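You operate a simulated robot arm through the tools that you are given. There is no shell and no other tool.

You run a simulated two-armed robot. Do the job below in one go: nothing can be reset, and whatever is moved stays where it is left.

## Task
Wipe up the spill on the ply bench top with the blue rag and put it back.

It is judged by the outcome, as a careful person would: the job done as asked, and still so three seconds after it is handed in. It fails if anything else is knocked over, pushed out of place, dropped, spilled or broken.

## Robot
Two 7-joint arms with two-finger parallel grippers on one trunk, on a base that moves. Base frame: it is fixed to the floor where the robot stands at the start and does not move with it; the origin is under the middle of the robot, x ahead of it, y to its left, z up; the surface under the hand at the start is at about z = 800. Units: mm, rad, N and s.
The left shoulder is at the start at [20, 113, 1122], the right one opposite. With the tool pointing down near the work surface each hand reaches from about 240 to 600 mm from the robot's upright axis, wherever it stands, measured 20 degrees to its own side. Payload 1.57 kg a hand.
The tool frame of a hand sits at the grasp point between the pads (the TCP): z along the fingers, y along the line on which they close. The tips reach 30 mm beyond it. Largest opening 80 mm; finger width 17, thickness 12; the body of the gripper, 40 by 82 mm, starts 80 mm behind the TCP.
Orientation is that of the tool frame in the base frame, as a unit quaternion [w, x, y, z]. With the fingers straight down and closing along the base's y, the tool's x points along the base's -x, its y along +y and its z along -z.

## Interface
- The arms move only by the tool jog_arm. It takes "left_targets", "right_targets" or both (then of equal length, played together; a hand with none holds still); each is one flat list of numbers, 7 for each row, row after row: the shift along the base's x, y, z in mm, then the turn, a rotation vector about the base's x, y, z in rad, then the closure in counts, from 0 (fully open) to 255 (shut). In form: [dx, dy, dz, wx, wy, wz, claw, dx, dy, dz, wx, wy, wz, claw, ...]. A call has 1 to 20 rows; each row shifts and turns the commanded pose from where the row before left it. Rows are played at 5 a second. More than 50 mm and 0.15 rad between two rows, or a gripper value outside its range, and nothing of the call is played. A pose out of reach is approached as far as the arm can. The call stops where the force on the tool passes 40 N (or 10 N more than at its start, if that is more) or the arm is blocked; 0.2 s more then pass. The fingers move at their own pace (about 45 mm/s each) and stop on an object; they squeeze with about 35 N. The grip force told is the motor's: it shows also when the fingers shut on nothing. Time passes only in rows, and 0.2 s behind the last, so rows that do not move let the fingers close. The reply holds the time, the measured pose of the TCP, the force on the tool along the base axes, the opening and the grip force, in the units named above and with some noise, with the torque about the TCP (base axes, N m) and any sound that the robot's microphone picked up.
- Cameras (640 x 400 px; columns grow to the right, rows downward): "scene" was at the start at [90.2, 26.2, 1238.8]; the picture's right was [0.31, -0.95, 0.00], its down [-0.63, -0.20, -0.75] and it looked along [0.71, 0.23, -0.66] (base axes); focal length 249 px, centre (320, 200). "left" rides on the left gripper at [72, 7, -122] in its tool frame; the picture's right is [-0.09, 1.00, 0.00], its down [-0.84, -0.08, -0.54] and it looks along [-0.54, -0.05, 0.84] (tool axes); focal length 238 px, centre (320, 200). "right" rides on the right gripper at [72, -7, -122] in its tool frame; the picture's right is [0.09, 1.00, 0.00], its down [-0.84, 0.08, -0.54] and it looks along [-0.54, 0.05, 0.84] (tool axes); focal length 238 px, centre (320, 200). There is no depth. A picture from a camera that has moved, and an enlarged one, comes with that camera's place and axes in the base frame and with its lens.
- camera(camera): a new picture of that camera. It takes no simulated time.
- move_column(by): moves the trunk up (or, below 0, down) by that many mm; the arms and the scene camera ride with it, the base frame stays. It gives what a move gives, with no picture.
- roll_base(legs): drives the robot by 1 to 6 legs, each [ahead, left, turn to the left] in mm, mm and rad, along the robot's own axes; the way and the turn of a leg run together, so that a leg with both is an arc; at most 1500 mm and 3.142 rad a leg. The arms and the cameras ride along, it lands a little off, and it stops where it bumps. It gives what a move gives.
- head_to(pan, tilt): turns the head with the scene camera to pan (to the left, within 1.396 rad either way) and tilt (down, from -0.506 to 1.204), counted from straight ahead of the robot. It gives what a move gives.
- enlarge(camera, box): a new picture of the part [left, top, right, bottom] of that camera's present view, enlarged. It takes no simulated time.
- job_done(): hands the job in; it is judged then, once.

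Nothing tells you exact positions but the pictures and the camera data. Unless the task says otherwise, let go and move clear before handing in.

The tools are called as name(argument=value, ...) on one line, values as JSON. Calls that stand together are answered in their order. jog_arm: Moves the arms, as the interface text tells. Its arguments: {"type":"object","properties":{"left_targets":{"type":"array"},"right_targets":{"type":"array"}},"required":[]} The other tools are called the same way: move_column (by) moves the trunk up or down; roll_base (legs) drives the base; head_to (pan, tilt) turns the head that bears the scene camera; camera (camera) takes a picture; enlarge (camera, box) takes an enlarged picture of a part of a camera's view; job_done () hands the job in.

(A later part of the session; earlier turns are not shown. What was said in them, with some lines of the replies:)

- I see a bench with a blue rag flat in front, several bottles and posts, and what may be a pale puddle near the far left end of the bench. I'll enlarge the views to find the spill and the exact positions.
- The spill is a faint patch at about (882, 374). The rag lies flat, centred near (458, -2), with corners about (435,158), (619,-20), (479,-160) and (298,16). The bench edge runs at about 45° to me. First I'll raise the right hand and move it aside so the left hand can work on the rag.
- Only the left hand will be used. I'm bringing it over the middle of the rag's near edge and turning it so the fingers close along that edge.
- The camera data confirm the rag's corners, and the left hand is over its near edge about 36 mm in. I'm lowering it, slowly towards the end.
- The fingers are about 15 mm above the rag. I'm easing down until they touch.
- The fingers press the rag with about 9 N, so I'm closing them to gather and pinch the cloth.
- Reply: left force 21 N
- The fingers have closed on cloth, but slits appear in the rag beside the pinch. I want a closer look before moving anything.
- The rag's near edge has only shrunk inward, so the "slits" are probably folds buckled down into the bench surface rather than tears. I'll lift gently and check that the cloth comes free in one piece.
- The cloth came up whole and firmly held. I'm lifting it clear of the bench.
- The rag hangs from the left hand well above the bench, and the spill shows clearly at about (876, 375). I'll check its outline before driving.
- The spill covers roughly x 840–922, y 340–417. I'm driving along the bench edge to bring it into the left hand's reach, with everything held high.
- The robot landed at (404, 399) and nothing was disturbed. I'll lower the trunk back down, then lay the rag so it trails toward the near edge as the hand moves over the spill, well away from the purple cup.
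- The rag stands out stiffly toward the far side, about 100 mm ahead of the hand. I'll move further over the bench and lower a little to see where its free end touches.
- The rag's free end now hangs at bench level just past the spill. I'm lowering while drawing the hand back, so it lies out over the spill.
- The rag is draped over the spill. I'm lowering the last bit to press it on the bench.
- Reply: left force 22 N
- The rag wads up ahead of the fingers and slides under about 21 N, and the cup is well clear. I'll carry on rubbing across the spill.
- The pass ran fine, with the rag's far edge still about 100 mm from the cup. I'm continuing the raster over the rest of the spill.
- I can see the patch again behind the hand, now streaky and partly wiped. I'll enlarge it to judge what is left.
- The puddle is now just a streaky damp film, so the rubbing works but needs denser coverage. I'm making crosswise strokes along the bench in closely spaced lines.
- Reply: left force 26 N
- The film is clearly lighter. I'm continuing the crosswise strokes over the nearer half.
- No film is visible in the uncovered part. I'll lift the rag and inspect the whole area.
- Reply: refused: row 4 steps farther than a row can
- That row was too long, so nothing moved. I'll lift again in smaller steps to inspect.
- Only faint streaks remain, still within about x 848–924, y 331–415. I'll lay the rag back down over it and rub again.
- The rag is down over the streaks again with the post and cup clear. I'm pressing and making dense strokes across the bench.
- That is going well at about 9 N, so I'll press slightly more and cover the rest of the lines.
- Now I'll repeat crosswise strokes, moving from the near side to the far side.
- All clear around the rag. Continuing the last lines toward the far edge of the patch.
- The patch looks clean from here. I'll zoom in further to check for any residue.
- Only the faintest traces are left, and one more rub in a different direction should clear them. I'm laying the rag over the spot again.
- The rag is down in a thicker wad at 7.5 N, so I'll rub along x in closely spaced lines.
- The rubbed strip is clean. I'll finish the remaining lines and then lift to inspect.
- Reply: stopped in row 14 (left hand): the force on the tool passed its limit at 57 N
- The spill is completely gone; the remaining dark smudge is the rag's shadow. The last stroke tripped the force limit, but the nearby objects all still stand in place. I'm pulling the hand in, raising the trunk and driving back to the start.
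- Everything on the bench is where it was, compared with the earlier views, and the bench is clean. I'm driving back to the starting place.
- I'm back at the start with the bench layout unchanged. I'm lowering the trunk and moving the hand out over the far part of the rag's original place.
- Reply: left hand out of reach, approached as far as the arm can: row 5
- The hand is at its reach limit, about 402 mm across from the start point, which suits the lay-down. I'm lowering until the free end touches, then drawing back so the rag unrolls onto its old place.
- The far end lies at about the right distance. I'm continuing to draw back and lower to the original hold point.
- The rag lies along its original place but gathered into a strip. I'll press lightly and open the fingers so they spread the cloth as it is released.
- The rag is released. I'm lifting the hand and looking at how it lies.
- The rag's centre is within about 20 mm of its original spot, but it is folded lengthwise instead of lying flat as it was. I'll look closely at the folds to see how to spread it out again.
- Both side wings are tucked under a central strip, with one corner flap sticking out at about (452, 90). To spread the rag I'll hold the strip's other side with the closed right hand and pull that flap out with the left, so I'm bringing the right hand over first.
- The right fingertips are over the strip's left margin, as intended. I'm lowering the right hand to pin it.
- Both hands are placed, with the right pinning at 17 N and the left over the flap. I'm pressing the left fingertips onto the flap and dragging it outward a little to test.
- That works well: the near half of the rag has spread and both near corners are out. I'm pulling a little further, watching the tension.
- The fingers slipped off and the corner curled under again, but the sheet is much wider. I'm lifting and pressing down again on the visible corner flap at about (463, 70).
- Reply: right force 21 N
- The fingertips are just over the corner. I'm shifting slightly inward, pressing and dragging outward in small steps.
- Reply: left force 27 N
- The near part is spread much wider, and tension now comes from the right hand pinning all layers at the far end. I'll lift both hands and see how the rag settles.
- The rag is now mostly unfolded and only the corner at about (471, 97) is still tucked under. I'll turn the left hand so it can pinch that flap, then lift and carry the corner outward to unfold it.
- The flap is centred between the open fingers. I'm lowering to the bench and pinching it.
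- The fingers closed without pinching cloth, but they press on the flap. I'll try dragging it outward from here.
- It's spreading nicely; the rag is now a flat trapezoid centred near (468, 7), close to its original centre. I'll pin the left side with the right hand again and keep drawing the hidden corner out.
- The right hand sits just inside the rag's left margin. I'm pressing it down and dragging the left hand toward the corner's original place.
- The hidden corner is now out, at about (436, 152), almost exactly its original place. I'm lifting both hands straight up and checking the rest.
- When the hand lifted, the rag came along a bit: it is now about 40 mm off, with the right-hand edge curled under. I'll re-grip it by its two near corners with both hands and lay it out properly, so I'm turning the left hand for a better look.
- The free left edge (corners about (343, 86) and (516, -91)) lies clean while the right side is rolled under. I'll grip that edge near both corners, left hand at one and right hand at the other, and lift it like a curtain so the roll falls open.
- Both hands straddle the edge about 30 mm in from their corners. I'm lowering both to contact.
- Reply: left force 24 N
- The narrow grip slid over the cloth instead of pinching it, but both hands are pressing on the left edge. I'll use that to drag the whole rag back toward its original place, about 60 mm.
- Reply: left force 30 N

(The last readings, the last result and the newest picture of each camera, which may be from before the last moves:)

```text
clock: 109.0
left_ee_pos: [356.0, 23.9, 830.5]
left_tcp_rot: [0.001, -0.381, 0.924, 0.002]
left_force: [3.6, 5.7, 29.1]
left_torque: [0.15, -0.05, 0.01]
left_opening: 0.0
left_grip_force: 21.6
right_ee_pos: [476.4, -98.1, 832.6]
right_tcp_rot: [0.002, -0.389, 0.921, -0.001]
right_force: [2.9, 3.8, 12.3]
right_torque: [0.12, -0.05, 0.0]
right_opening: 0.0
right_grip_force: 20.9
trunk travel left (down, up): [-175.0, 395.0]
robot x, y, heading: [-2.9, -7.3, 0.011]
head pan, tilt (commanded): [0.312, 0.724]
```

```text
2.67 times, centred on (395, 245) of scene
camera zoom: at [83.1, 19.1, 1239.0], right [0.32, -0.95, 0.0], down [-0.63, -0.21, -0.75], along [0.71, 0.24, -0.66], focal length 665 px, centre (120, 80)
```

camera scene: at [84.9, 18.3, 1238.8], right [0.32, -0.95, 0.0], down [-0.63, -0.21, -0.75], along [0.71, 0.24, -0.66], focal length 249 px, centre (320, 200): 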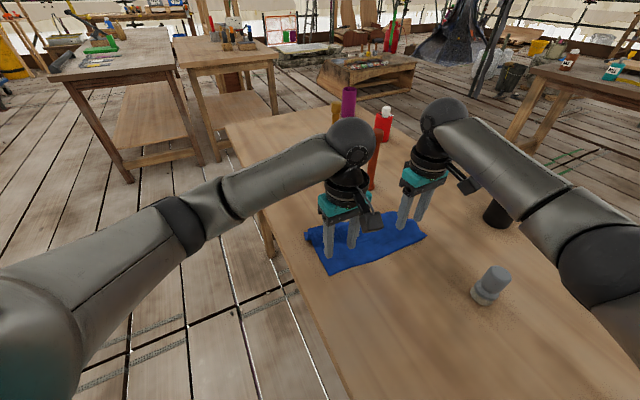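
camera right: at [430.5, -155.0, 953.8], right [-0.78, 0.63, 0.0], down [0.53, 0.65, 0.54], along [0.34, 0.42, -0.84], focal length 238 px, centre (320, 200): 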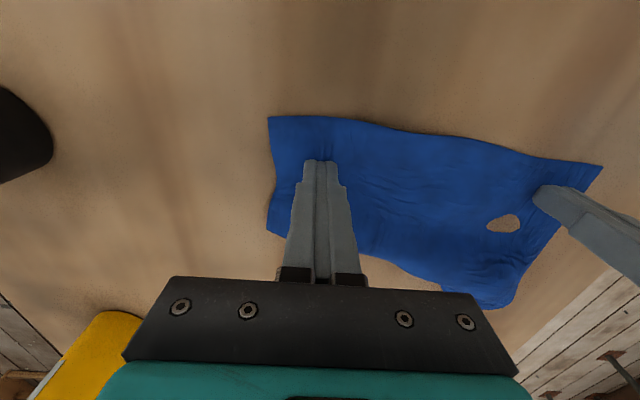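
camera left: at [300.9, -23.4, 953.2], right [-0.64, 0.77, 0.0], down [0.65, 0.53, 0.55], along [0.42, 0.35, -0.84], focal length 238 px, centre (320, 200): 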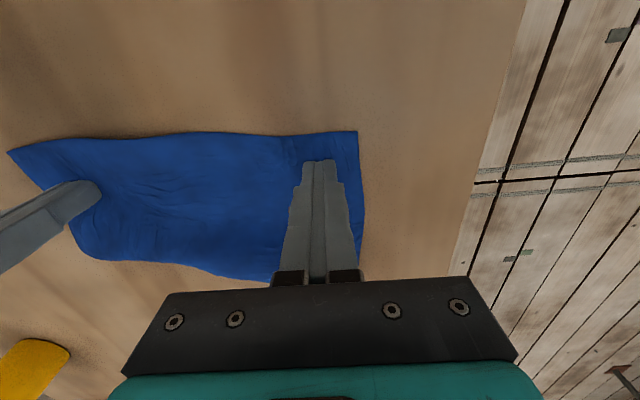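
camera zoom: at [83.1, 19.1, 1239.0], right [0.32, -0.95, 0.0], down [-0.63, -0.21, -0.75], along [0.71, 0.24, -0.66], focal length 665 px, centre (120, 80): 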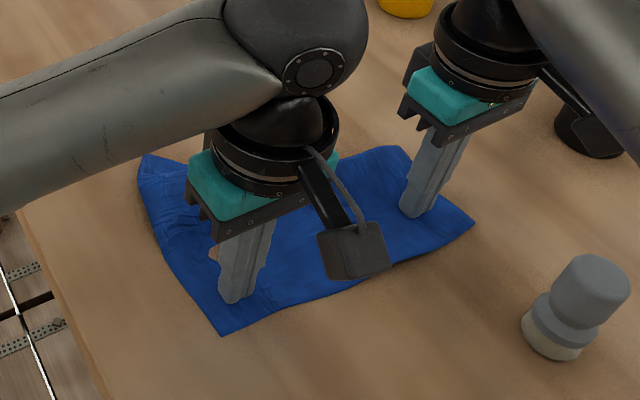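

The drag worked and the left edge is now almost exactly on its original line. I'll open the fingers slightly so nothing sticks, lift both hands and look.

jog_arm(left_targets=[0, 0, 0, 0, 0, 0, 220, 0, 0, 1, 0, 0, 0, 200, 0, 0, 10, 0, 0, 0, 200, 0, 0, 40, 0, 0, 0, 200, 0, 0, 45, 0, 0, 0, 200, -5, 25, 40, 0, 0, 0, 200, -5, 40, 20, 0, 0, 0, 200, 0, 45, 0, 0, 0, 0, 200], right_targets=[0, 0, 0, 0, 0, 0, 220, 0, 0, 1, 0, 0, 0, 200, 0, 0, 10, 0, 0, 0, 200, 0, 0, 40, 0, 0, 0, 200, 0, 0, 45, 0, 0, 0, 200, -10, -20, 40, 0, 0, 0, 200, -15, -40, 20, 0, 0, 0, 200, -20, -40, 0, 0, 0, 0, 200])

camera(camera="left")

camera(camera="right")

enlarge(camera="scene", box=[290, 170, 500, 320])

```text
clock: 110.8
left_ee_pos: [345.5, 131.1, 985.9]
left_tcp_rot: [0.0, -0.379, 0.925, 0.003]
left_force: [0.3, -0.1, 0.3]
left_torque: [-0.02, 0.01, 0.01]
left_opening: 17.2
left_grip_force: 0.0
right_ee_pos: [432.5, -201.4, 989.3]
right_tcp_rot: [0.0, -0.389, 0.921, 0.0]
right_force: [0.5, -0.7, -0.1]
right_torque: [0.03, 0.01, 0.02]
right_opening: 17.2
right_grip_force: 0.2
trunk travel left (down, up): [-175.0, 395.0]
robot x, y, heading: [-1.7, -11.0, 0.012]
head pan, tilt (commanded): [0.312, 0.724]
```

```text
taken
camera left: at [291.2, 85.9, 1107.4], right [-0.63, 0.77, 0.01], down [0.65, 0.53, 0.54], along [0.42, 0.35, -0.84], focal length 238 px, centre (320, 200)
```

left: 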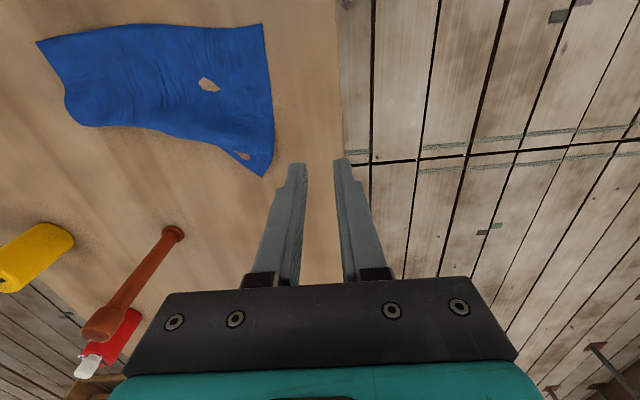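

```text
taken
camera right: at [387.4, -256.3, 1111.0], right [-0.78, 0.63, 0.0], down [0.53, 0.65, 0.54], along [0.34, 0.42, -0.84], focal length 238 px, centre (320, 200)
```

right: 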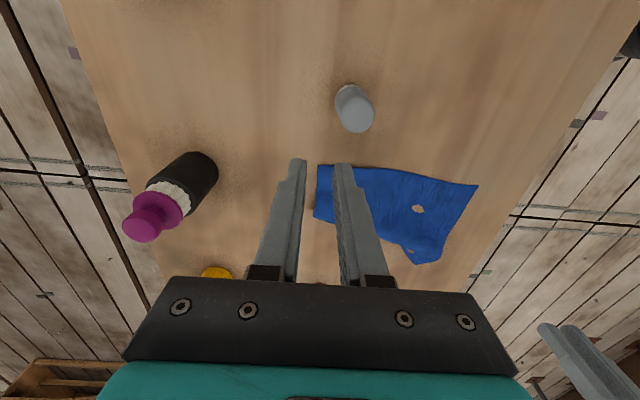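

```text
2.67 times, centred on (395, 245) of scene
camera zoom: at [84.4, 18.1, 1238.8], right [0.32, -0.95, 0.0], down [-0.63, -0.21, -0.75], along [0.71, 0.24, -0.66], focal length 665 px, centre (120, 80)
```

zoom: 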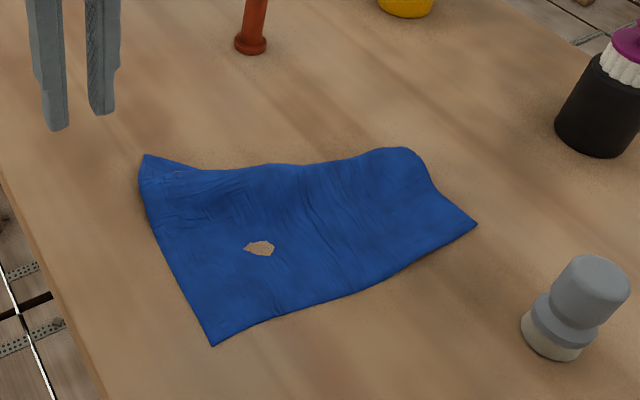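

The rag is now centred within about 20 mm of its old spot and mostly spread; only the far right corner is still rolled under. I'll pin the near half with the left hand, pinch the far left part with the right hand fully open, and lift it so that roll falls out.

jog_arm(left_targets=[11, -16, -20, 0, 0, 0, 210, 11, -16, -20, 0, 0, 0, 210, 11, -16, -20, 0, 0, 0, 210, 11, -16, -20, 0, 0, 0, 210, 11, -16, -30, 0, 0, 0, 210, 0, 0, -30, 0, 0, 0, 210], right_targets=[8, 23, -15, 0, 0, 0, 0, 9, 23, -20, 0, 0, 0, 0, 8, 23, -20, 0, 0, 0, 0, 9, 23, -20, 0, 0, 0, 0, 8, 23, -25, 0, 0, 0, 0, 0, 0, -30, 0, 0, 0, 0])

camera(camera="left")

camera(camera="right")

enlarge(camera="scene", box=[290, 170, 500, 320])

```text
clock: 112.2
left_ee_pos: [402.7, 53.2, 846.2]
left_tcp_rot: [0.0, -0.38, 0.925, 0.002]
left_force: [0.3, 0.8, 0.1]
left_torque: [-0.02, -0.02, 0.0]
left_opening: 14.0
left_grip_force: 0.0
right_ee_pos: [476.1, -86.5, 857.1]
right_tcp_rot: [0.0, -0.389, 0.921, 0.001]
right_force: [-0.4, 0.3, -0.5]
right_torque: [0.02, -0.04, -0.03]
right_opening: 80.3
right_grip_force: 0.1
trunk travel left (down, up): [-175.0, 395.0]
robot x, y, heading: [-4.2, -7.6, 0.014]
head pan, tilt (commanded): [0.312, 0.724]
```

```text
taken
camera left: at [347.3, 6.8, 967.8], right [-0.63, 0.77, 0.01], down [0.65, 0.53, 0.54], along [0.42, 0.35, -0.84], focal length 238 px, centre (320, 200)
```

left: 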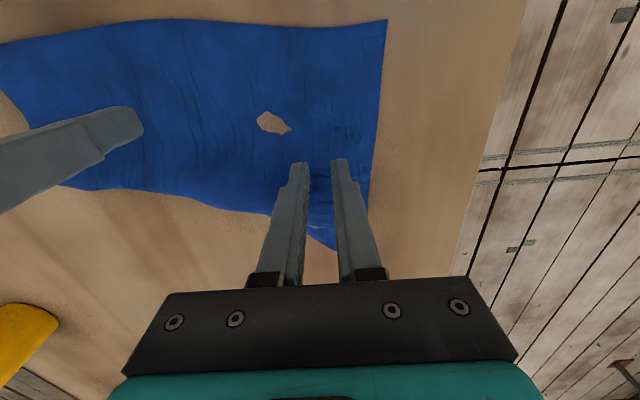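

```text
taken
camera right: at [430.1, -141.4, 978.5], right [-0.78, 0.63, 0.0], down [0.53, 0.65, 0.54], along [0.34, 0.42, -0.84], focal length 238 px, centre (320, 200)
```

right: 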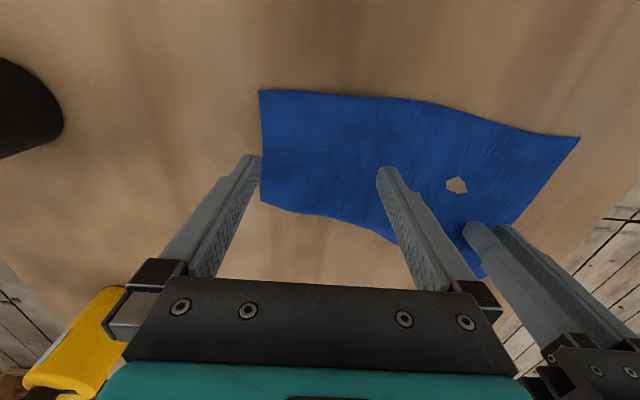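

```text
2.67 times, centred on (395, 245) of scene
camera zoom: at [84.9, 18.2, 1238.8], right [0.32, -0.95, 0.0], down [-0.63, -0.21, -0.75], along [0.71, 0.24, -0.66], focal length 665 px, centre (120, 80)
```

zoom: 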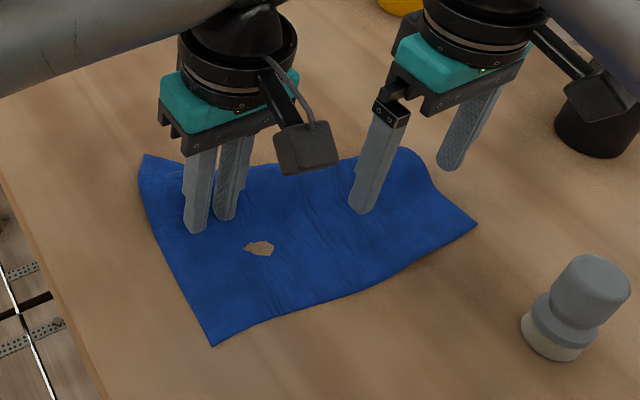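

I'm shifting the right hand slightly so both its fingers are well on the cloth, then pressing both hands down.

jog_arm(left_targets=[0, 0, -8, 0, 0, 0, 210, 0, 0, -4, 0, 0, 0, 210, 0, 0, -2, 0, 0, 0, 210, 0, 0, -1, 0, 0, 0, 210], right_targets=[-14, 0, -12, 0, 0, 0, 0, 0, 0, -7, 0, 0, 0, 0, 0, 0, -3, 0, 0, 0, 0, 0, 0, -2, 0, 0, 0, 0])

```text
clock: 113.2
left_ee_pos: [403.4, 53.0, 832.1]
left_tcp_rot: [0.0, -0.38, 0.925, 0.003]
left_force: [-0.6, 0.7, 2.6]
left_torque: [0.01, 0.02, 0.0]
left_opening: 14.1
left_grip_force: 0.1
right_ee_pos: [461.4, -84.1, 834.4]
right_tcp_rot: [0.0, -0.389, 0.921, -0.001]
right_force: [0.5, -0.1, -0.2]
right_torque: [0.02, -0.05, -0.03]
right_opening: 80.3
right_grip_force: 0.1
trunk travel left (down, up): [-175.0, 395.0]
robot x, y, heading: [-4.1, -6.9, 0.011]
head pan, tilt (commanded): [0.312, 0.724]
```

jog_arm(left_targets=[0, 0, -1, 0, 0, 0, 210, 0, 0, 0, 0, 0, 0, 210, 0, 0, 0, 0, 0, 0, 210], right_targets=[0, 0, -2, 0, 0, 0, 0, 0, 0, -1.5, 0, 0, 0, 0, 0, 0, -0.5, 0, 0, 0, 0])

```text
clock: 114.0
left_ee_pos: [401.0, 53.0, 831.1]
left_tcp_rot: [0.002, -0.381, 0.925, 0.003]
left_force: [1.6, 0.0, 9.3]
left_torque: [0.05, -0.02, -0.02]
left_opening: 14.0
left_grip_force: 0.0
right_ee_pos: [460.9, -84.4, 832.8]
right_tcp_rot: [0.003, -0.388, 0.922, 0.0]
right_force: [1.1, -4.6, 21.7]
right_torque: [0.45, 0.33, 0.02]
right_opening: 79.9
right_grip_force: 0.0
trunk travel left (down, up): [-175.0, 395.0]
robot x, y, heading: [-4.7, -12.3, 0.018]
head pan, tilt (commanded): [0.312, 0.724]
```

jog_arm(right_targets=[0, 0, 0.7, 0, 0, 0, 0, 0, 0, 0, 0, 0, 0, 80, 0, 0, 0, 0, 0, 0, 160, 0, 0, 0, 0, 0, 0, 255, 0, 0, 0, 0, 0, 0, 255, 0, 0, 0, 0, 0, 0, 255, 0, 0, 0, 0, 0, 0, 255, 0, 0, 0, 0, 0, 0, 255])

camera(camera="right")

enlarge(camera="scene", box=[290, 170, 500, 320])

```text
clock: 115.8
left_ee_pos: [400.7, 54.2, 831.7]
left_tcp_rot: [0.002, -0.381, 0.925, 0.002]
left_force: [2.9, -6.7, 10.3]
left_torque: [-0.14, 0.0, 0.07]
left_opening: 10.7
left_grip_force: 0.1
right_ee_pos: [458.1, -81.0, 832.0]
right_tcp_rot: [0.003, -0.392, 0.92, 0.002]
right_force: [-10.7, 12.8, 27.6]
right_torque: [0.38, 0.31, 0.06]
right_opening: 5.7
right_grip_force: 26.1
trunk travel left (down, up): [-175.0, 395.0]
robot x, y, heading: [-4.0, -11.8, 0.01]
head pan, tilt (commanded): [0.312, 0.724]
```

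```text
taken
camera right: at [413.1, -137.7, 953.3], right [-0.78, 0.62, 0.0], down [0.52, 0.65, 0.55], along [0.34, 0.43, -0.84], focal length 238 px, centre (320, 200)
```

right: 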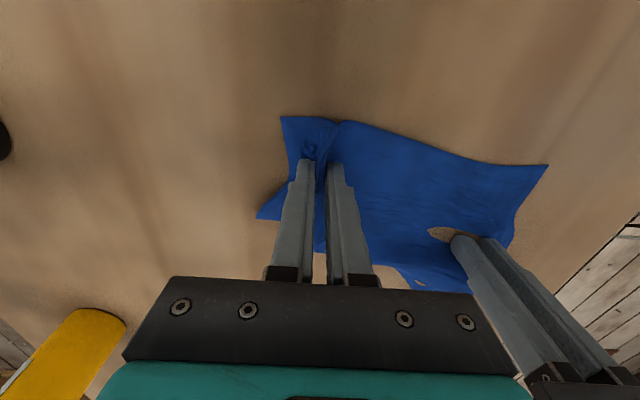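

```text
2.67 times, centred on (395, 245) of scene
camera zoom: at [81.6, 19.1, 1239.1], right [0.32, -0.95, 0.0], down [-0.62, -0.21, -0.75], along [0.71, 0.24, -0.66], focal length 665 px, centre (120, 80)
```

zoom: 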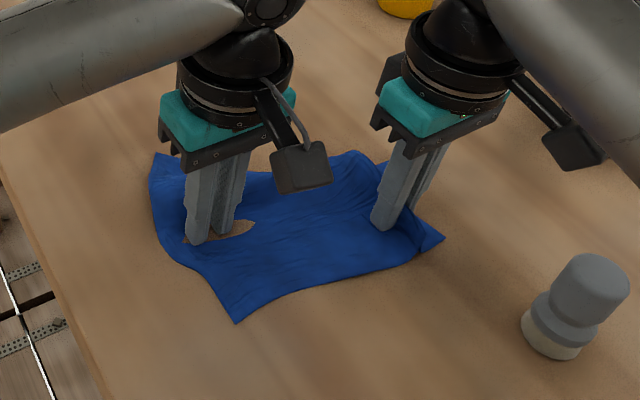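

The right hand now holds a good fold of cloth. I'll raise the left hand clear and lift the far end gently to let the rolled corner drop out.

jog_arm(left_targets=[0, 0, 10, 0, 0, 0, 190, 0, 0, 40, 0, 0, 0, 190, -10, 30, 40, 0, 0, 0, 190, -10, 40, 25, 0, 0, 0, 190, -5, 40, 0, 0, 0, 0, 190, 0, 0, 0, 0, 0, 0, 190], right_targets=[0, 0, 10, 0, 0, 0, 255, 0, 0, 20, 0, 0, 0, 255, 0, 0, 25, 0, 0, 0, 255, -6, 6, 25, 0, 0, 0, 255, -8, 8, 25, 0, 0, 0, 255, 0, 0, 20, 0, 0, 0, 255])

camera(camera="right")

camera(camera="left")

enlarge(camera="scene", box=[290, 150, 500, 300])

```text
refused: row 3 steps farther than a row can; nothing moved
```

```text
taken
camera right: at [413.1, -137.7, 953.3], right [-0.78, 0.62, 0.0], down [0.52, 0.65, 0.55], along [0.34, 0.43, -0.84], focal length 238 px, centre (320, 200)
```

right: 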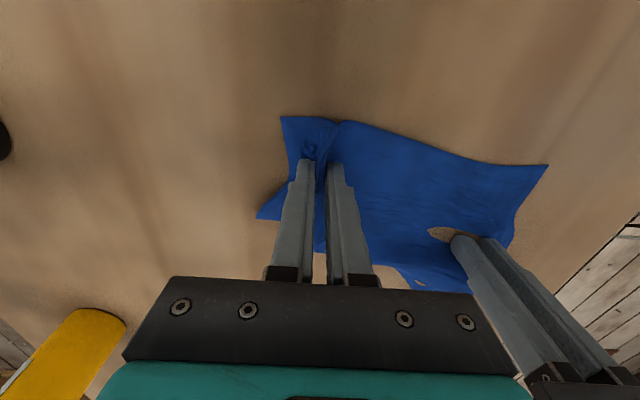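

```text
taken
camera left: at [345.0, 7.1, 953.3], right [-0.63, 0.77, 0.0], down [0.65, 0.53, 0.54], along [0.42, 0.35, -0.84], focal length 238 px, centre (320, 200)
```

left: 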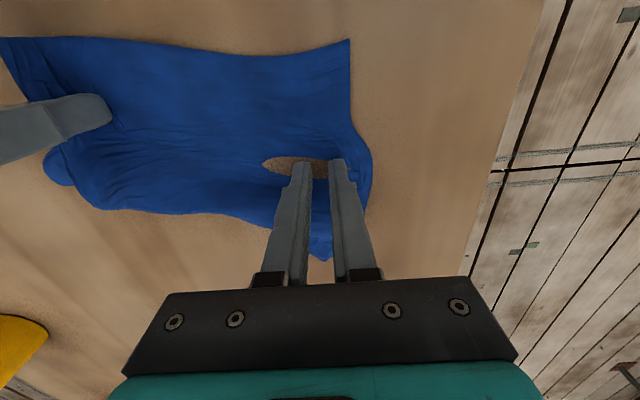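

```text
2.67 times, centred on (395, 225) of scene
camera zoom: at [81.6, 19.1, 1239.1], right [0.32, -0.95, 0.0], down [-0.62, -0.21, -0.75], along [0.71, 0.24, -0.66], focal length 665 px, centre (120, 133)
```

zoom: 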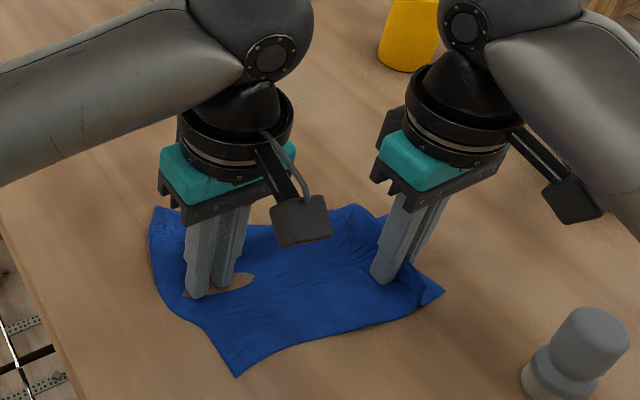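

A row was too long, so nothing moved. I'm repeating the move with shorter steps.

jog_arm(left_targets=[0, 0, 10, 0, 0, 0, 190, 0, 0, 35, 0, 0, 0, 190, -5, 15, 40, 0, 0, 0, 190, -8, 30, 30, 0, 0, 0, 190, -8, 40, 10, 0, 0, 0, 190, -5, 40, 0, 0, 0, 0, 190], right_targets=[0, 0, 10, 0, 0, 0, 255, 0, 0, 20, 0, 0, 0, 255, 0, 0, 25, 0, 0, 0, 255, -6, 6, 25, 0, 0, 0, 255, -8, 8, 25, 0, 0, 0, 255, 0, 0, 20, 0, 0, 0, 255])

camera(camera="right")

camera(camera="left")

enlarge(camera="scene", box=[290, 150, 500, 300])

```text
clock: 117.2
left_ee_pos: [373.9, 178.0, 954.9]
left_tcp_rot: [0.0, -0.38, 0.925, 0.003]
left_force: [0.4, 0.3, -0.5]
left_torque: [-0.02, -0.02, -0.01]
left_opening: 20.4
left_grip_force: 0.0
right_ee_pos: [446.1, -68.6, 954.5]
right_tcp_rot: [0.0, -0.389, 0.921, 0.0]
right_force: [-0.4, 1.1, -0.3]
right_torque: [-0.04, -0.02, -0.02]
right_opening: 2.8
right_grip_force: 23.7
trunk travel left (down, up): [-175.0, 395.0]
robot x, y, heading: [-2.7, -11.2, 0.016]
head pan, tilt (commanded): [0.312, 0.724]
```

```text
taken
camera right: at [400.9, -125.7, 1075.7], right [-0.78, 0.63, 0.0], down [0.53, 0.65, 0.54], along [0.34, 0.42, -0.84], focal length 238 px, centre (320, 200)
```

right: 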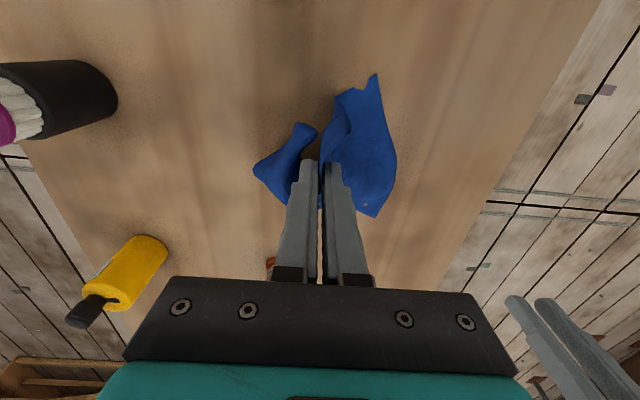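

```text
taken
camera left: at [318.2, 131.3, 1076.5], right [-0.63, 0.77, 0.01], down [0.65, 0.53, 0.54], along [0.42, 0.35, -0.84], focal length 238 px, centre (320, 200)
```

left: 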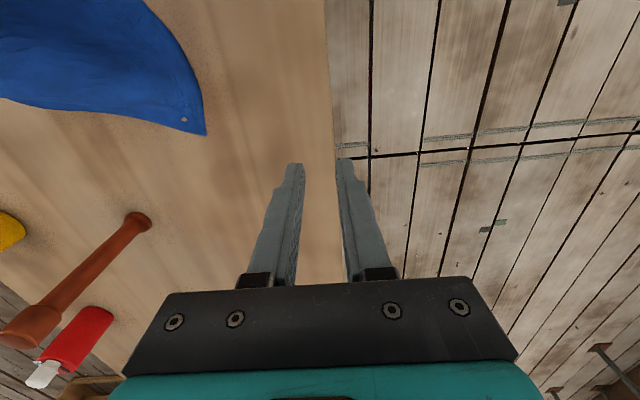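

```text
2.67 times, centred on (395, 225) of scene
camera zoom: at [84.6, 18.5, 1238.8], right [0.32, -0.95, 0.0], down [-0.63, -0.21, -0.75], along [0.71, 0.24, -0.66], focal length 665 px, centre (120, 133)
```

zoom: 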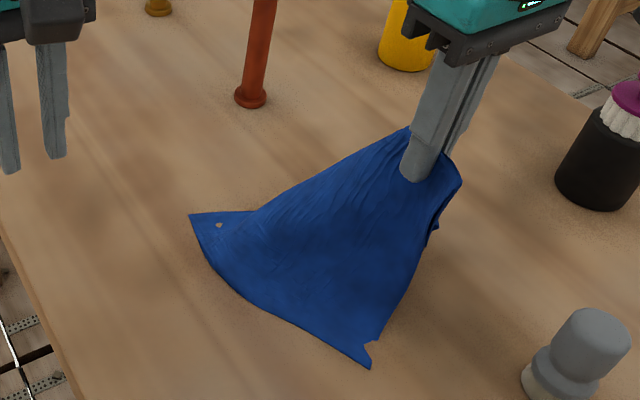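

The rag now hangs open from the right hand and its near edge has spread to nearly full width, so the roll has fallen out. I'm moving the right hand outward and lower to stretch the sheet, making room for the left hand.

jog_arm(right_targets=[13, -13, -8, 0, 0, 0, 255, 13, -13, -10, 0, 0, 0, 255, 13, -13, -12, 0, 0, 0, 255, 13, -13, -12, 0, 0, 0, 255, 13, -13, -12, 0, 0, 0, 255])

camera(camera="right")

camera(camera="left")

camera(camera="scene")

```text
clock: 118.4
left_ee_pos: [374.0, 177.9, 954.6]
left_tcp_rot: [0.0, -0.38, 0.925, 0.004]
left_force: [0.6, 0.9, 0.1]
left_torque: [-0.01, 0.03, -0.01]
left_opening: 20.5
left_grip_force: 0.0
right_ee_pos: [511.7, -137.6, 899.9]
right_tcp_rot: [-0.001, -0.389, 0.921, 0.0]
right_force: [0.3, 0.8, -0.5]
right_torque: [-0.04, 0.02, 0.06]
right_opening: 2.5
right_grip_force: 24.2
trunk travel left (down, up): [-175.0, 395.0]
robot x, y, heading: [-8.3, -8.0, 0.011]
head pan, tilt (commanded): [0.312, 0.724]
```

```text
taken
camera right: at [465.5, -193.3, 1021.9], right [-0.78, 0.63, 0.0], down [0.53, 0.65, 0.54], along [0.34, 0.42, -0.84], focal length 238 px, centre (320, 200)
```

right: 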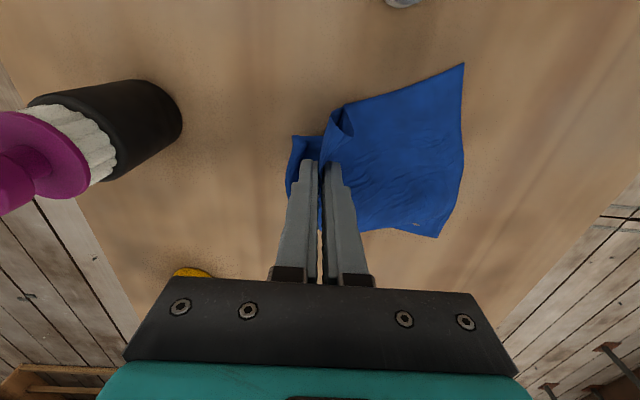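

```text
taken
camera left: at [318.9, 130.6, 1076.2], right [-0.64, 0.77, 0.01], down [0.65, 0.53, 0.54], along [0.42, 0.35, -0.84], focal length 238 px, centre (320, 200)
```

left: 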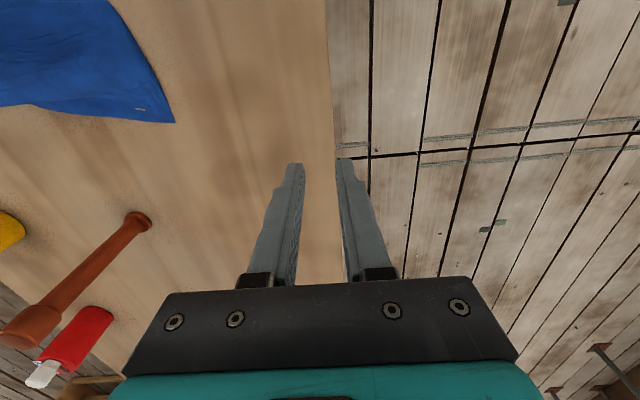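

```text
taken
camera scene: at [84.9, 18.1, 1238.8], right [0.32, -0.95, 0.0], down [-0.63, -0.21, -0.75], along [0.71, 0.24, -0.66], focal length 249 px, centre (320, 200)
```

scene: 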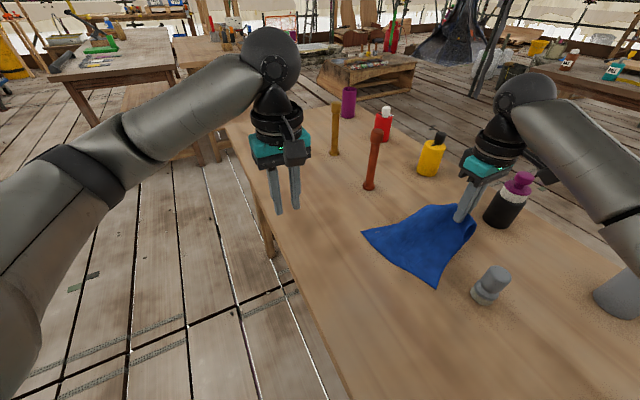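

The sheet is a clean fan now, with near corners at about (480, 50) and (387, -114). I'll press its near part with the left hand, then draw it back to its place while the right hand lowers the far end.

jog_arm(left_targets=[17.2, -40.6, -14, 0, 0, 0, 215, 17.2, -40.6, -14, 0, 0, 0, 215, 17.2, -40.6, -14, 0, 0, 0, 215, 17.2, -40.6, -14, 0, 0, 0, 215, 17.2, -40.6, -14, 0, 0, 0, 215])

camera(camera="left")

camera(camera="scene")

camera(camera="right")

```text
clock: 119.6
left_ee_pos: [462.4, -27.5, 884.4]
left_tcp_rot: [0.0, -0.38, 0.925, 0.004]
left_force: [0.1, -0.4, 0.4]
left_torque: [0.01, 0.04, -0.01]
left_opening: 12.6
left_grip_force: 0.0
right_ee_pos: [511.1, -137.9, 900.1]
right_tcp_rot: [0.0, -0.389, 0.921, 0.0]
right_force: [0.3, -0.1, -0.4]
right_torque: [-0.01, -0.03, 0.03]
right_opening: 2.5
right_grip_force: 23.9
trunk travel left (down, up): [-175.0, 395.0]
robot x, y, heading: [-5.6, -14.8, 0.009]
head pan, tilt (commanded): [0.312, 0.724]
```

```text
taken
camera left: at [407.4, -73.9, 1006.1], right [-0.64, 0.77, 0.01], down [0.65, 0.53, 0.54], along [0.42, 0.35, -0.84], focal length 238 px, centre (320, 200)
```

left: 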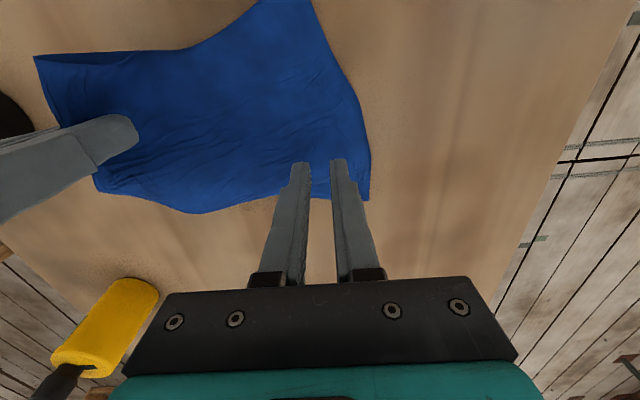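

```text
taken
camera scene: at [84.9, 17.7, 1238.8], right [0.32, -0.95, 0.0], down [-0.63, -0.21, -0.75], along [0.71, 0.24, -0.66], focal length 249 px, centre (320, 200)
```

scene: 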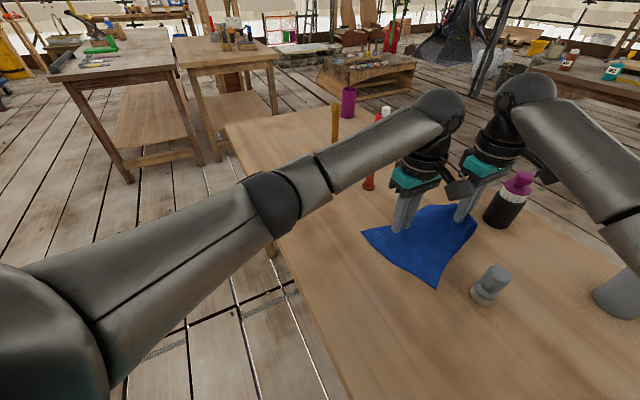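

```text
taken
camera right: at [465.3, -193.4, 1022.1], right [-0.78, 0.63, 0.0], down [0.53, 0.65, 0.54], along [0.34, 0.42, -0.84], focal length 238 px, centre (320, 200)
```

right: 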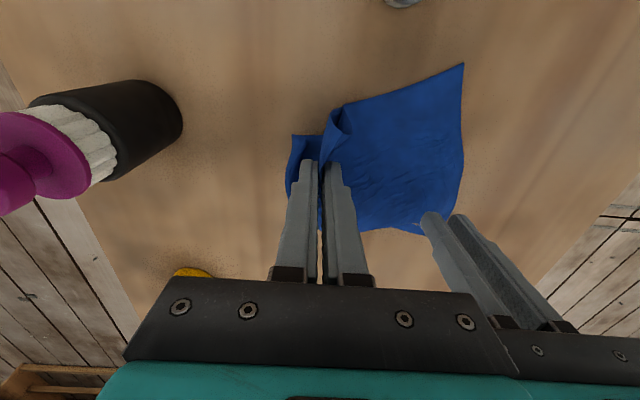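

The left fingertips are over the near part of the sheet. I'm lowering them to press.

jog_arm(left_targets=[0, 0, -30, 0, 0, 0, 215, 0, 0, -14, 0, 0, 0, 215, 0, 0, -5, 0, 0, 0, 215, 0, 0, -3, 0, 0, 0, 215, 0, 0, -1.5, 0, 0, 0, 215])

```text
clock: 120.8
left_ee_pos: [462.4, -25.0, 831.1]
left_tcp_rot: [0.001, -0.38, 0.925, 0.003]
left_force: [0.1, 0.5, 3.2]
left_torque: [-0.01, 0.02, -0.04]
left_opening: 13.0
left_grip_force: 0.1
right_ee_pos: [509.6, -137.3, 901.2]
right_tcp_rot: [0.0, -0.39, 0.921, 0.001]
right_force: [-0.2, -0.2, -0.1]
right_torque: [0.02, -0.02, 0.01]
right_opening: 2.6
right_grip_force: 23.9
trunk travel left (down, up): [-175.0, 395.0]
robot x, y, heading: [-7.3, -9.3, 0.012]
head pan, tilt (commanded): [0.312, 0.724]
```

jog_arm(left_targets=[0, 0, -1, 0, 0, 0, 215, -4.9, 14.5, 0, 0, 0, 0, 215, -4.9, 14.5, 0, 0, 0, 0, 215, -4.9, 14.5, 0, 0, 0, 0, 215, -4.9, 14.5, 0, 0, 0, 0, 215], right_targets=[0, 0, 0, 0, 0, 0, 255, -4, 4, -7, 0, 0, 0, 255, -5, 5, -7, 0, 0, 0, 255, -5, 5, -8, 0, 0, 0, 255, -5, 5, -8, 0, 0, 0, 255])

camera(camera="left")

camera(camera="right")

enlarge(camera="scene", box=[290, 170, 500, 320])

```text
clock: 122.0
left_ee_pos: [442.5, 32.5, 831.2]
left_tcp_rot: [0.002, -0.38, 0.925, 0.001]
left_force: [3.1, -6.3, 18.9]
left_torque: [-0.15, -0.05, -0.03]
left_opening: 11.4
left_grip_force: 0.1
right_ee_pos: [492.3, -116.9, 871.0]
right_tcp_rot: [0.0, -0.39, 0.921, 0.001]
right_force: [-1.9, 3.5, -1.0]
right_torque: [0.09, 0.05, 0.05]
right_opening: 2.6
right_grip_force: 23.7
trunk travel left (down, up): [-175.0, 395.0]
robot x, y, heading: [-0.8, -9.9, 0.013]
head pan, tilt (commanded): [0.312, 0.724]
```

```text
taken
camera left: at [387.5, -13.9, 953.1], right [-0.63, 0.77, 0.0], down [0.65, 0.53, 0.55], along [0.42, 0.35, -0.84], focal length 238 px, centre (320, 200)
```

left: 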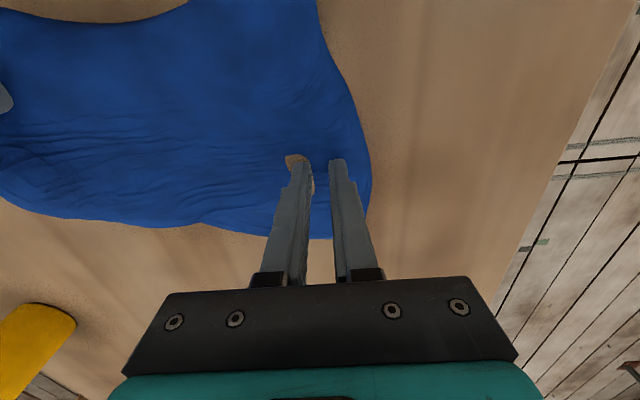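

```text
taken
camera right: at [447.3, -172.5, 992.5], right [-0.78, 0.63, 0.0], down [0.53, 0.65, 0.54], along [0.34, 0.42, -0.84], focal length 238 px, centre (320, 200)
```

right: 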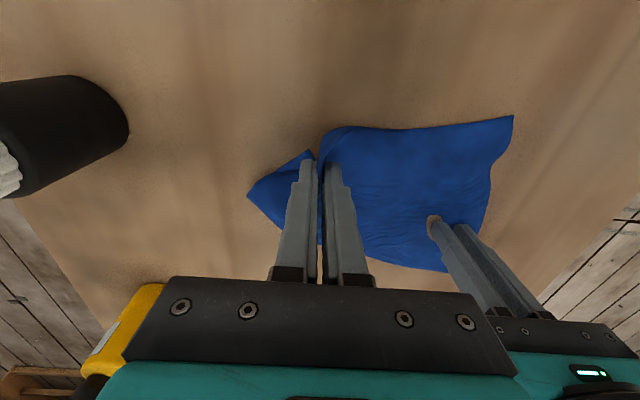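

```text
2.67 times, centred on (395, 245) of scene
camera zoom: at [83.9, 17.8, 1239.0], right [0.32, -0.95, 0.0], down [-0.63, -0.21, -0.75], along [0.71, 0.24, -0.66], focal length 665 px, centre (120, 80)
```

zoom: 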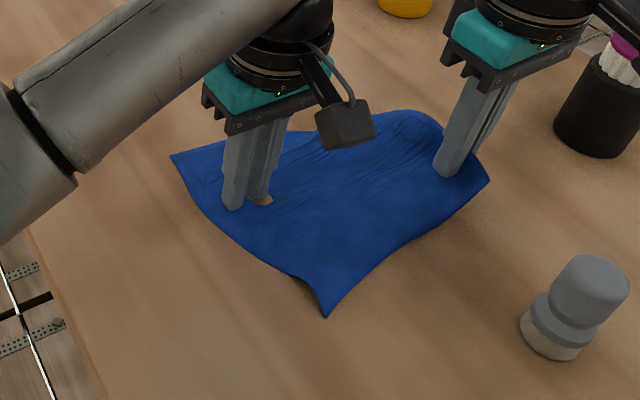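

The rag is spreading out broadly. I'm continuing to draw the near part back while the right hand comes down with the far end.

jog_arm(left_targets=[-4.9, 12, 0, 0, 0, 0, 215, -4.9, 12, 0, 0, 0, 0, 215, -4.9, 12, 0, 0, 0, 0, 215, -4.9, 12, 0, 0, 0, 0, 215], right_targets=[-5.5, 6.5, -9, 0, 0, 0, 255, -6, 6.5, -9, 0, 0, 0, 255, -6, 6.5, -9, 0, 0, 0, 255, -5.5, 6.5, -8, 0, 0, 0, 255])

camera(camera="left")

camera(camera="right")

enlarge(camera="scene", box=[290, 170, 500, 320])

```text
clock: 123.0
left_ee_pos: [423.5, 78.8, 832.4]
left_tcp_rot: [0.002, -0.38, 0.925, 0.001]
left_force: [4.9, -12.9, 22.8]
left_torque: [-0.38, -0.06, 0.02]
left_opening: 7.1
left_grip_force: 0.0
right_ee_pos: [468.1, -90.2, 836.9]
right_tcp_rot: [0.002, -0.39, 0.921, 0.001]
right_force: [-3.6, 9.3, -0.9]
right_torque: [0.29, 0.09, 0.04]
right_opening: 2.8
right_grip_force: 23.8
trunk travel left (down, up): [-175.0, 395.0]
robot x, y, heading: [-5.2, -10.1, 0.017]
head pan, tilt (commanded): [0.312, 0.724]
```

```text
taken
camera left: at [367.1, 34.1, 953.1], right [-0.63, 0.77, 0.0], down [0.65, 0.53, 0.55], along [0.42, 0.35, -0.84], focal length 238 px, centre (320, 200)
```

left: 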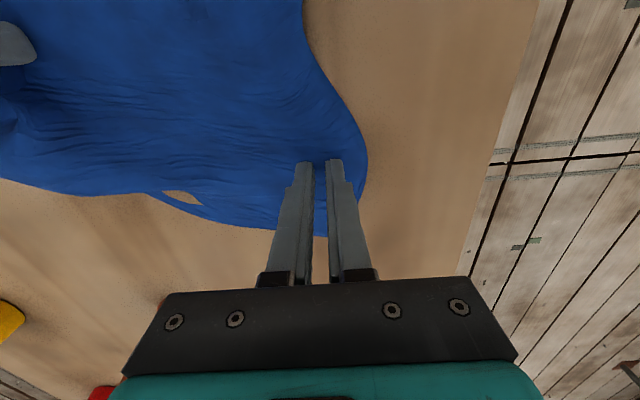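

```text
taken
camera right: at [423.1, -146.2, 957.3], right [-0.78, 0.63, 0.0], down [0.53, 0.65, 0.54], along [0.34, 0.42, -0.84], focal length 238 px, centre (320, 200)
```

right: 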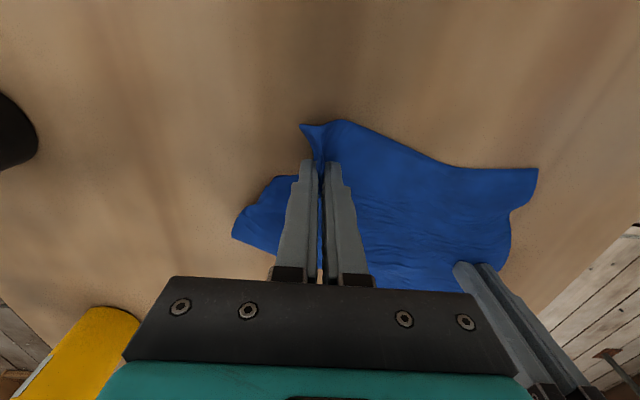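

```text
2.67 times, centred on (395, 245) of scene
camera zoom: at [83.7, 17.6, 1239.0], right [0.32, -0.95, 0.0], down [-0.63, -0.21, -0.75], along [0.71, 0.24, -0.66], focal length 665 px, centre (120, 80)
```

zoom: 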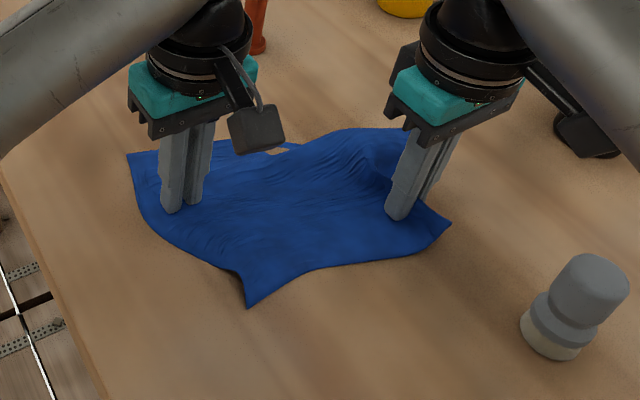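

Nearly there: three corners are within about 15–50 mm of their original places. I'm pressing the right hand down and opening it to release and spread its gathered fold.

jog_arm(right_targets=[0, 0, -3, 0, 0, 0, 255, 0, 0, -1.5, 0, 0, 0, 255, 0, 0, 0, 0, 0, 0, 200, 0, 0, 0, 0, 0, 0, 130, 0, 0, 0, 0, 0, 0, 60, 0, 0, 0, 0, 0, 0, 0, 0, 0, 0, 0, 0, 0, 0])

camera(camera="right")

enlarge(camera="scene", box=[290, 170, 500, 320])

```text
clock: 124.6
left_ee_pos: [422.4, 82.3, 831.5]
left_tcp_rot: [0.003, -0.381, 0.924, 0.003]
left_force: [2.4, -5.2, 25.8]
left_torque: [-0.21, -0.02, 0.0]
left_opening: 7.1
left_grip_force: 0.1
right_ee_pos: [468.5, -91.3, 833.6]
right_tcp_rot: [0.002, -0.389, 0.921, 0.0]
right_force: [-2.8, 1.9, 6.2]
right_torque: [-0.16, -0.11, 0.01]
right_opening: 77.4
right_grip_force: 0.1
trunk travel left (down, up): [-175.0, 395.0]
robot x, y, heading: [-5.2, -11.0, 0.017]
head pan, tilt (commanded): [0.312, 0.724]
```

```text
taken
camera right: at [423.0, -146.9, 953.6], right [-0.78, 0.63, 0.0], down [0.53, 0.65, 0.54], along [0.34, 0.42, -0.84], focal length 238 px, centre (320, 200)
```

right: 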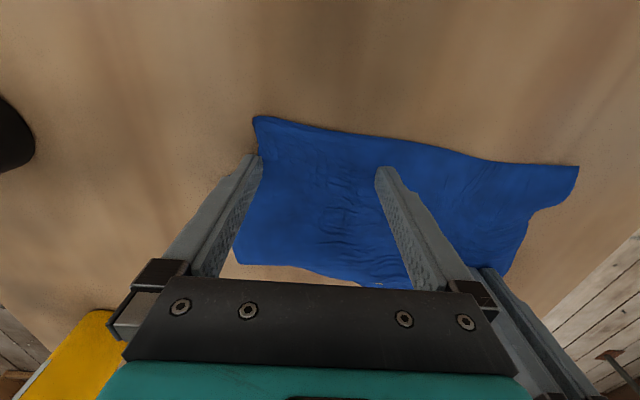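

```text
2.67 times, centred on (395, 245) of scene
camera zoom: at [83.0, 17.7, 1239.0], right [0.32, -0.95, 0.0], down [-0.63, -0.21, -0.75], along [0.71, 0.24, -0.66], focal length 665 px, centre (120, 80)
```

zoom: 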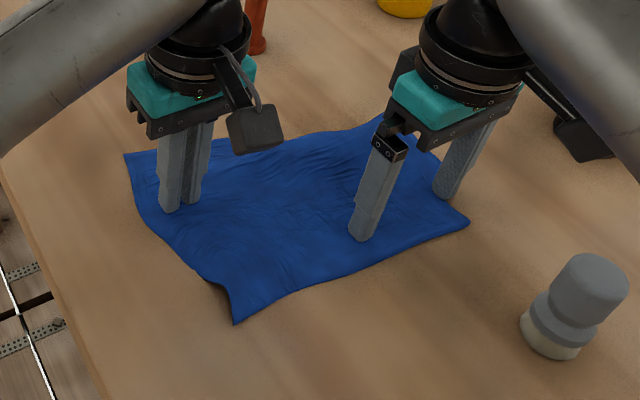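

The rag is now broadly spread over its original place. I'm opening the left fingers a little so nothing is caught, then lifting both hands straight up.

jog_arm(left_targets=[0, 0, 0.5, 0, 0, 0, 180, 0, 0, 0.5, 0, 0, 0, 150, 0, 0, 5, 0, 0, 0, 150, 0, 0, 15, 0, 0, 0, 150, 0, 0, 40, 0, 0, 0, 150, 0, 0, 45, 0, 0, 0, 150, -5, 25, 40, 0, 0, 0, 150, -5, 40, 20, 0, 0, 0, 150], right_targets=[0, 0, 0.5, 0, 0, 0, 0, 0, 0, 0.5, 0, 0, 0, 0, 0, 0, 5, 0, 0, 0, 0, 0, 0, 15, 0, 0, 0, 0, 0, 0, 40, 0, 0, 0, 0, 0, 0, 45, 0, 0, 0, 0, -10, -20, 40, 0, 0, 0, 0, -15, -40, 20, 0, 0, 0, 0])

camera(camera="left")

camera(camera="right")

enlarge(camera="scene", box=[290, 170, 500, 320])

```text
clock: 126.4
left_ee_pos: [409.6, 145.6, 996.5]
left_tcp_rot: [0.0, -0.38, 0.925, 0.003]
left_force: [-0.6, -1.0, -0.3]
left_torque: [0.01, -0.02, -0.02]
left_opening: 33.1
left_grip_force: 0.1
right_ee_pos: [444.0, -149.4, 999.5]
right_tcp_rot: [0.0, -0.389, 0.921, 0.0]
right_force: [-0.5, -0.4, 0.6]
right_torque: [-0.02, -0.03, 0.0]
right_opening: 80.2
right_grip_force: 0.0
trunk travel left (down, up): [-175.0, 395.0]
robot x, y, heading: [-2.7, -10.3, 0.014]
head pan, tilt (commanded): [0.312, 0.724]
```

```text
taken
camera left: at [355.3, 99.0, 1117.6], right [-0.63, 0.77, 0.01], down [0.65, 0.53, 0.54], along [0.42, 0.35, -0.84], focal length 238 px, centre (320, 200)
```

left: 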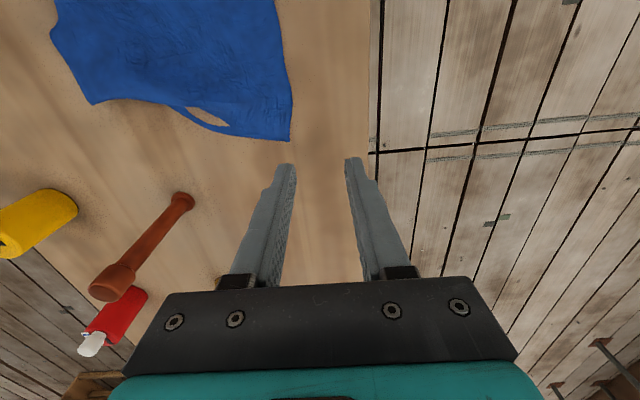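

```text
taken
camera right: at [398.6, -205.2, 1120.1], right [-0.78, 0.63, 0.0], down [0.53, 0.65, 0.54], along [0.34, 0.42, -0.84], focal length 238 px, centre (320, 200)
```

right: 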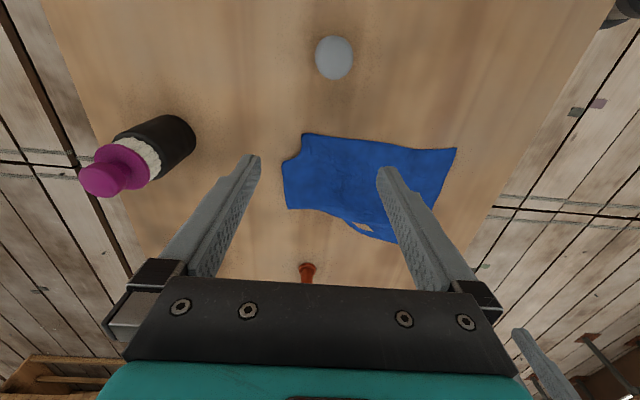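

```text
2.67 times, centred on (395, 245) of scene
camera zoom: at [84.3, 18.2, 1238.8], right [0.32, -0.95, 0.0], down [-0.63, -0.21, -0.75], along [0.71, 0.24, -0.66], focal length 665 px, centre (120, 80)
```

zoom: 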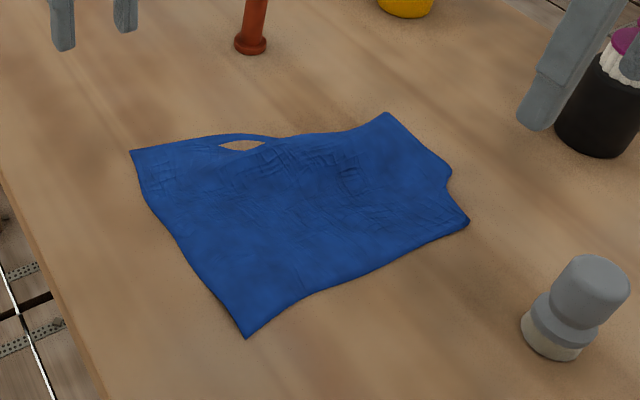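

The rag lies flat and spread again, its centre about 17 mm from where it started, with each corner near its original spot. I'm moving both hands clear and checking the whole bench.

jog_arm(left_targets=[5, 25, 5, 0, 0, -0.1, 0, 5, 30, 5, 0, 0, -0.1, 0, 5, 30, 5, 0, 0, -0.1, 0, 5, 35, 0, 0, 0, -0.1, 0, 5, 35, 0, 0, 0, -0.1, 0, 5, 35, 0, 0, 0, -0.1, 0], right_targets=[0, 0, 40, 0, 0, 0, 0, 0, 0, 40, 0, 0, 0, 0, -10, -35, 20, 0, 0, 0, 0, -10, -40, 0, 0, 0, 0, 0, -10, -40, 0, 0, 0, 0, 0, -10, -40, 0, 0, 0, 0, 0])

camera(camera="scene")

camera(camera="left")

camera(camera="right")

enlarge(camera="scene", box=[220, 80, 420, 205])

```text
clock: 127.8
left_ee_pos: [442.9, 338.3, 1012.1]
left_tcp_rot: [0.002, -0.09, 0.996, 0.004]
left_force: [0.0, 1.1, 0.8]
left_torque: [0.01, 0.0, 0.01]
left_opening: 80.0
left_grip_force: 0.1
right_ee_pos: [402.4, -307.3, 1097.3]
right_tcp_rot: [0.0, -0.389, 0.921, 0.0]
right_force: [-0.9, 0.2, -0.1]
right_torque: [0.02, -0.01, -0.01]
right_opening: 79.9
right_grip_force: 0.1
trunk travel left (down, up): [-175.0, 395.0]
robot x, y, heading: [-5.8, -10.6, 0.011]
head pan, tilt (commanded): [0.312, 0.724]
```

```text
taken
camera scene: at [84.6, 18.0, 1238.8], right [0.32, -0.95, 0.0], down [-0.63, -0.21, -0.75], along [0.71, 0.24, -0.66], focal length 249 px, centre (320, 200)
```

scene: 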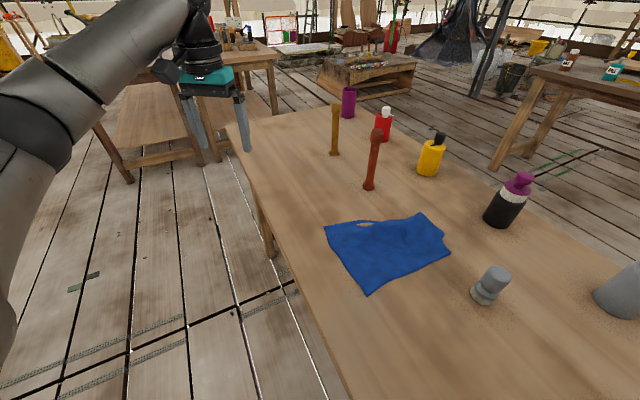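

```text
taken
camera left: at [370.4, 329.8, 1133.6], right [-0.09, 1.0, 0.01], down [0.84, 0.07, 0.54], along [0.54, 0.05, -0.84], focal length 238 px, centre (320, 200)
```

left: 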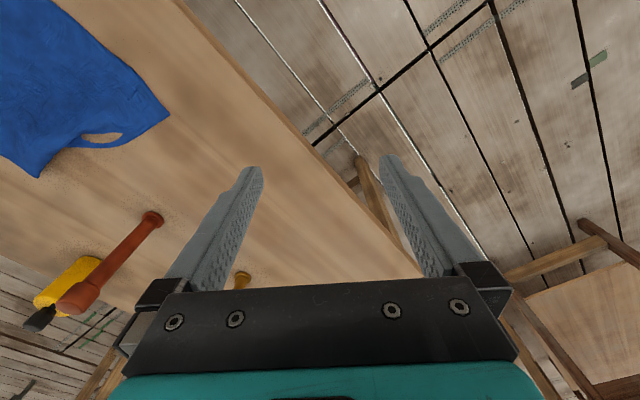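

```text
taken
camera right: at [357.4, -363.4, 1219.2], right [-0.78, 0.63, 0.0], down [0.53, 0.65, 0.54], along [0.34, 0.42, -0.84], focal length 238 px, centre (320, 200)
```

right: 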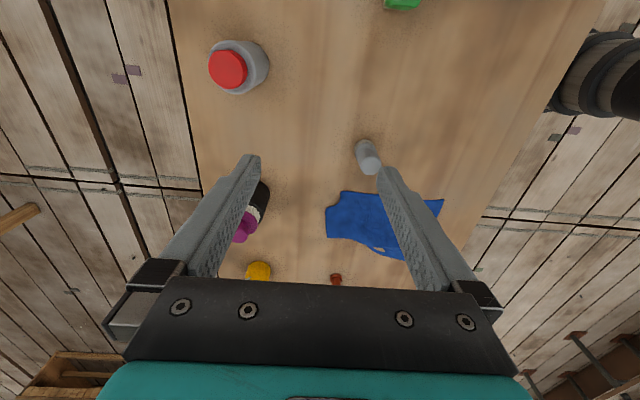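

```text
3.20 times, centred on (320, 142) of scene
camera zoom: at [84.6, 18.0, 1238.8], right [0.32, -0.95, 0.0], down [-0.63, -0.21, -0.75], along [0.71, 0.24, -0.66], focal length 798 px, centre (320, 384)
```

zoom: 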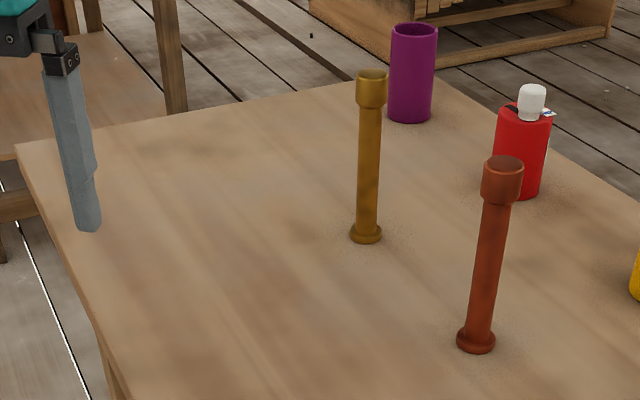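

The spill is gone and every object on the bench stands where it was. The rag lies flat on its original place, slightly wrinkled, with its far right corner not fully spread and its centre about 17 mm off. Both hands are empty and clear, so I'm handing in.

job_done()

```text
The job is handed in.
```

I wiped up the spill with the blue rag and put the rag back, and the job is handed in. In the last close-up the bench shows no trace of the spill.

- **Rag:** it lies where it started, with its centre about 17 mm off. It is a little wrinkled, and its far right corner is not fully spread out.
- **Other objects:** everything else on the bench is still standing in its place. One wiping stroke tripped the force limit at 57 N, but the pictures afterwards showed nothing had moved.
- **Robot:** it is back within about 15 mm of its starting position, with both hands open, empty and clear of the bench.
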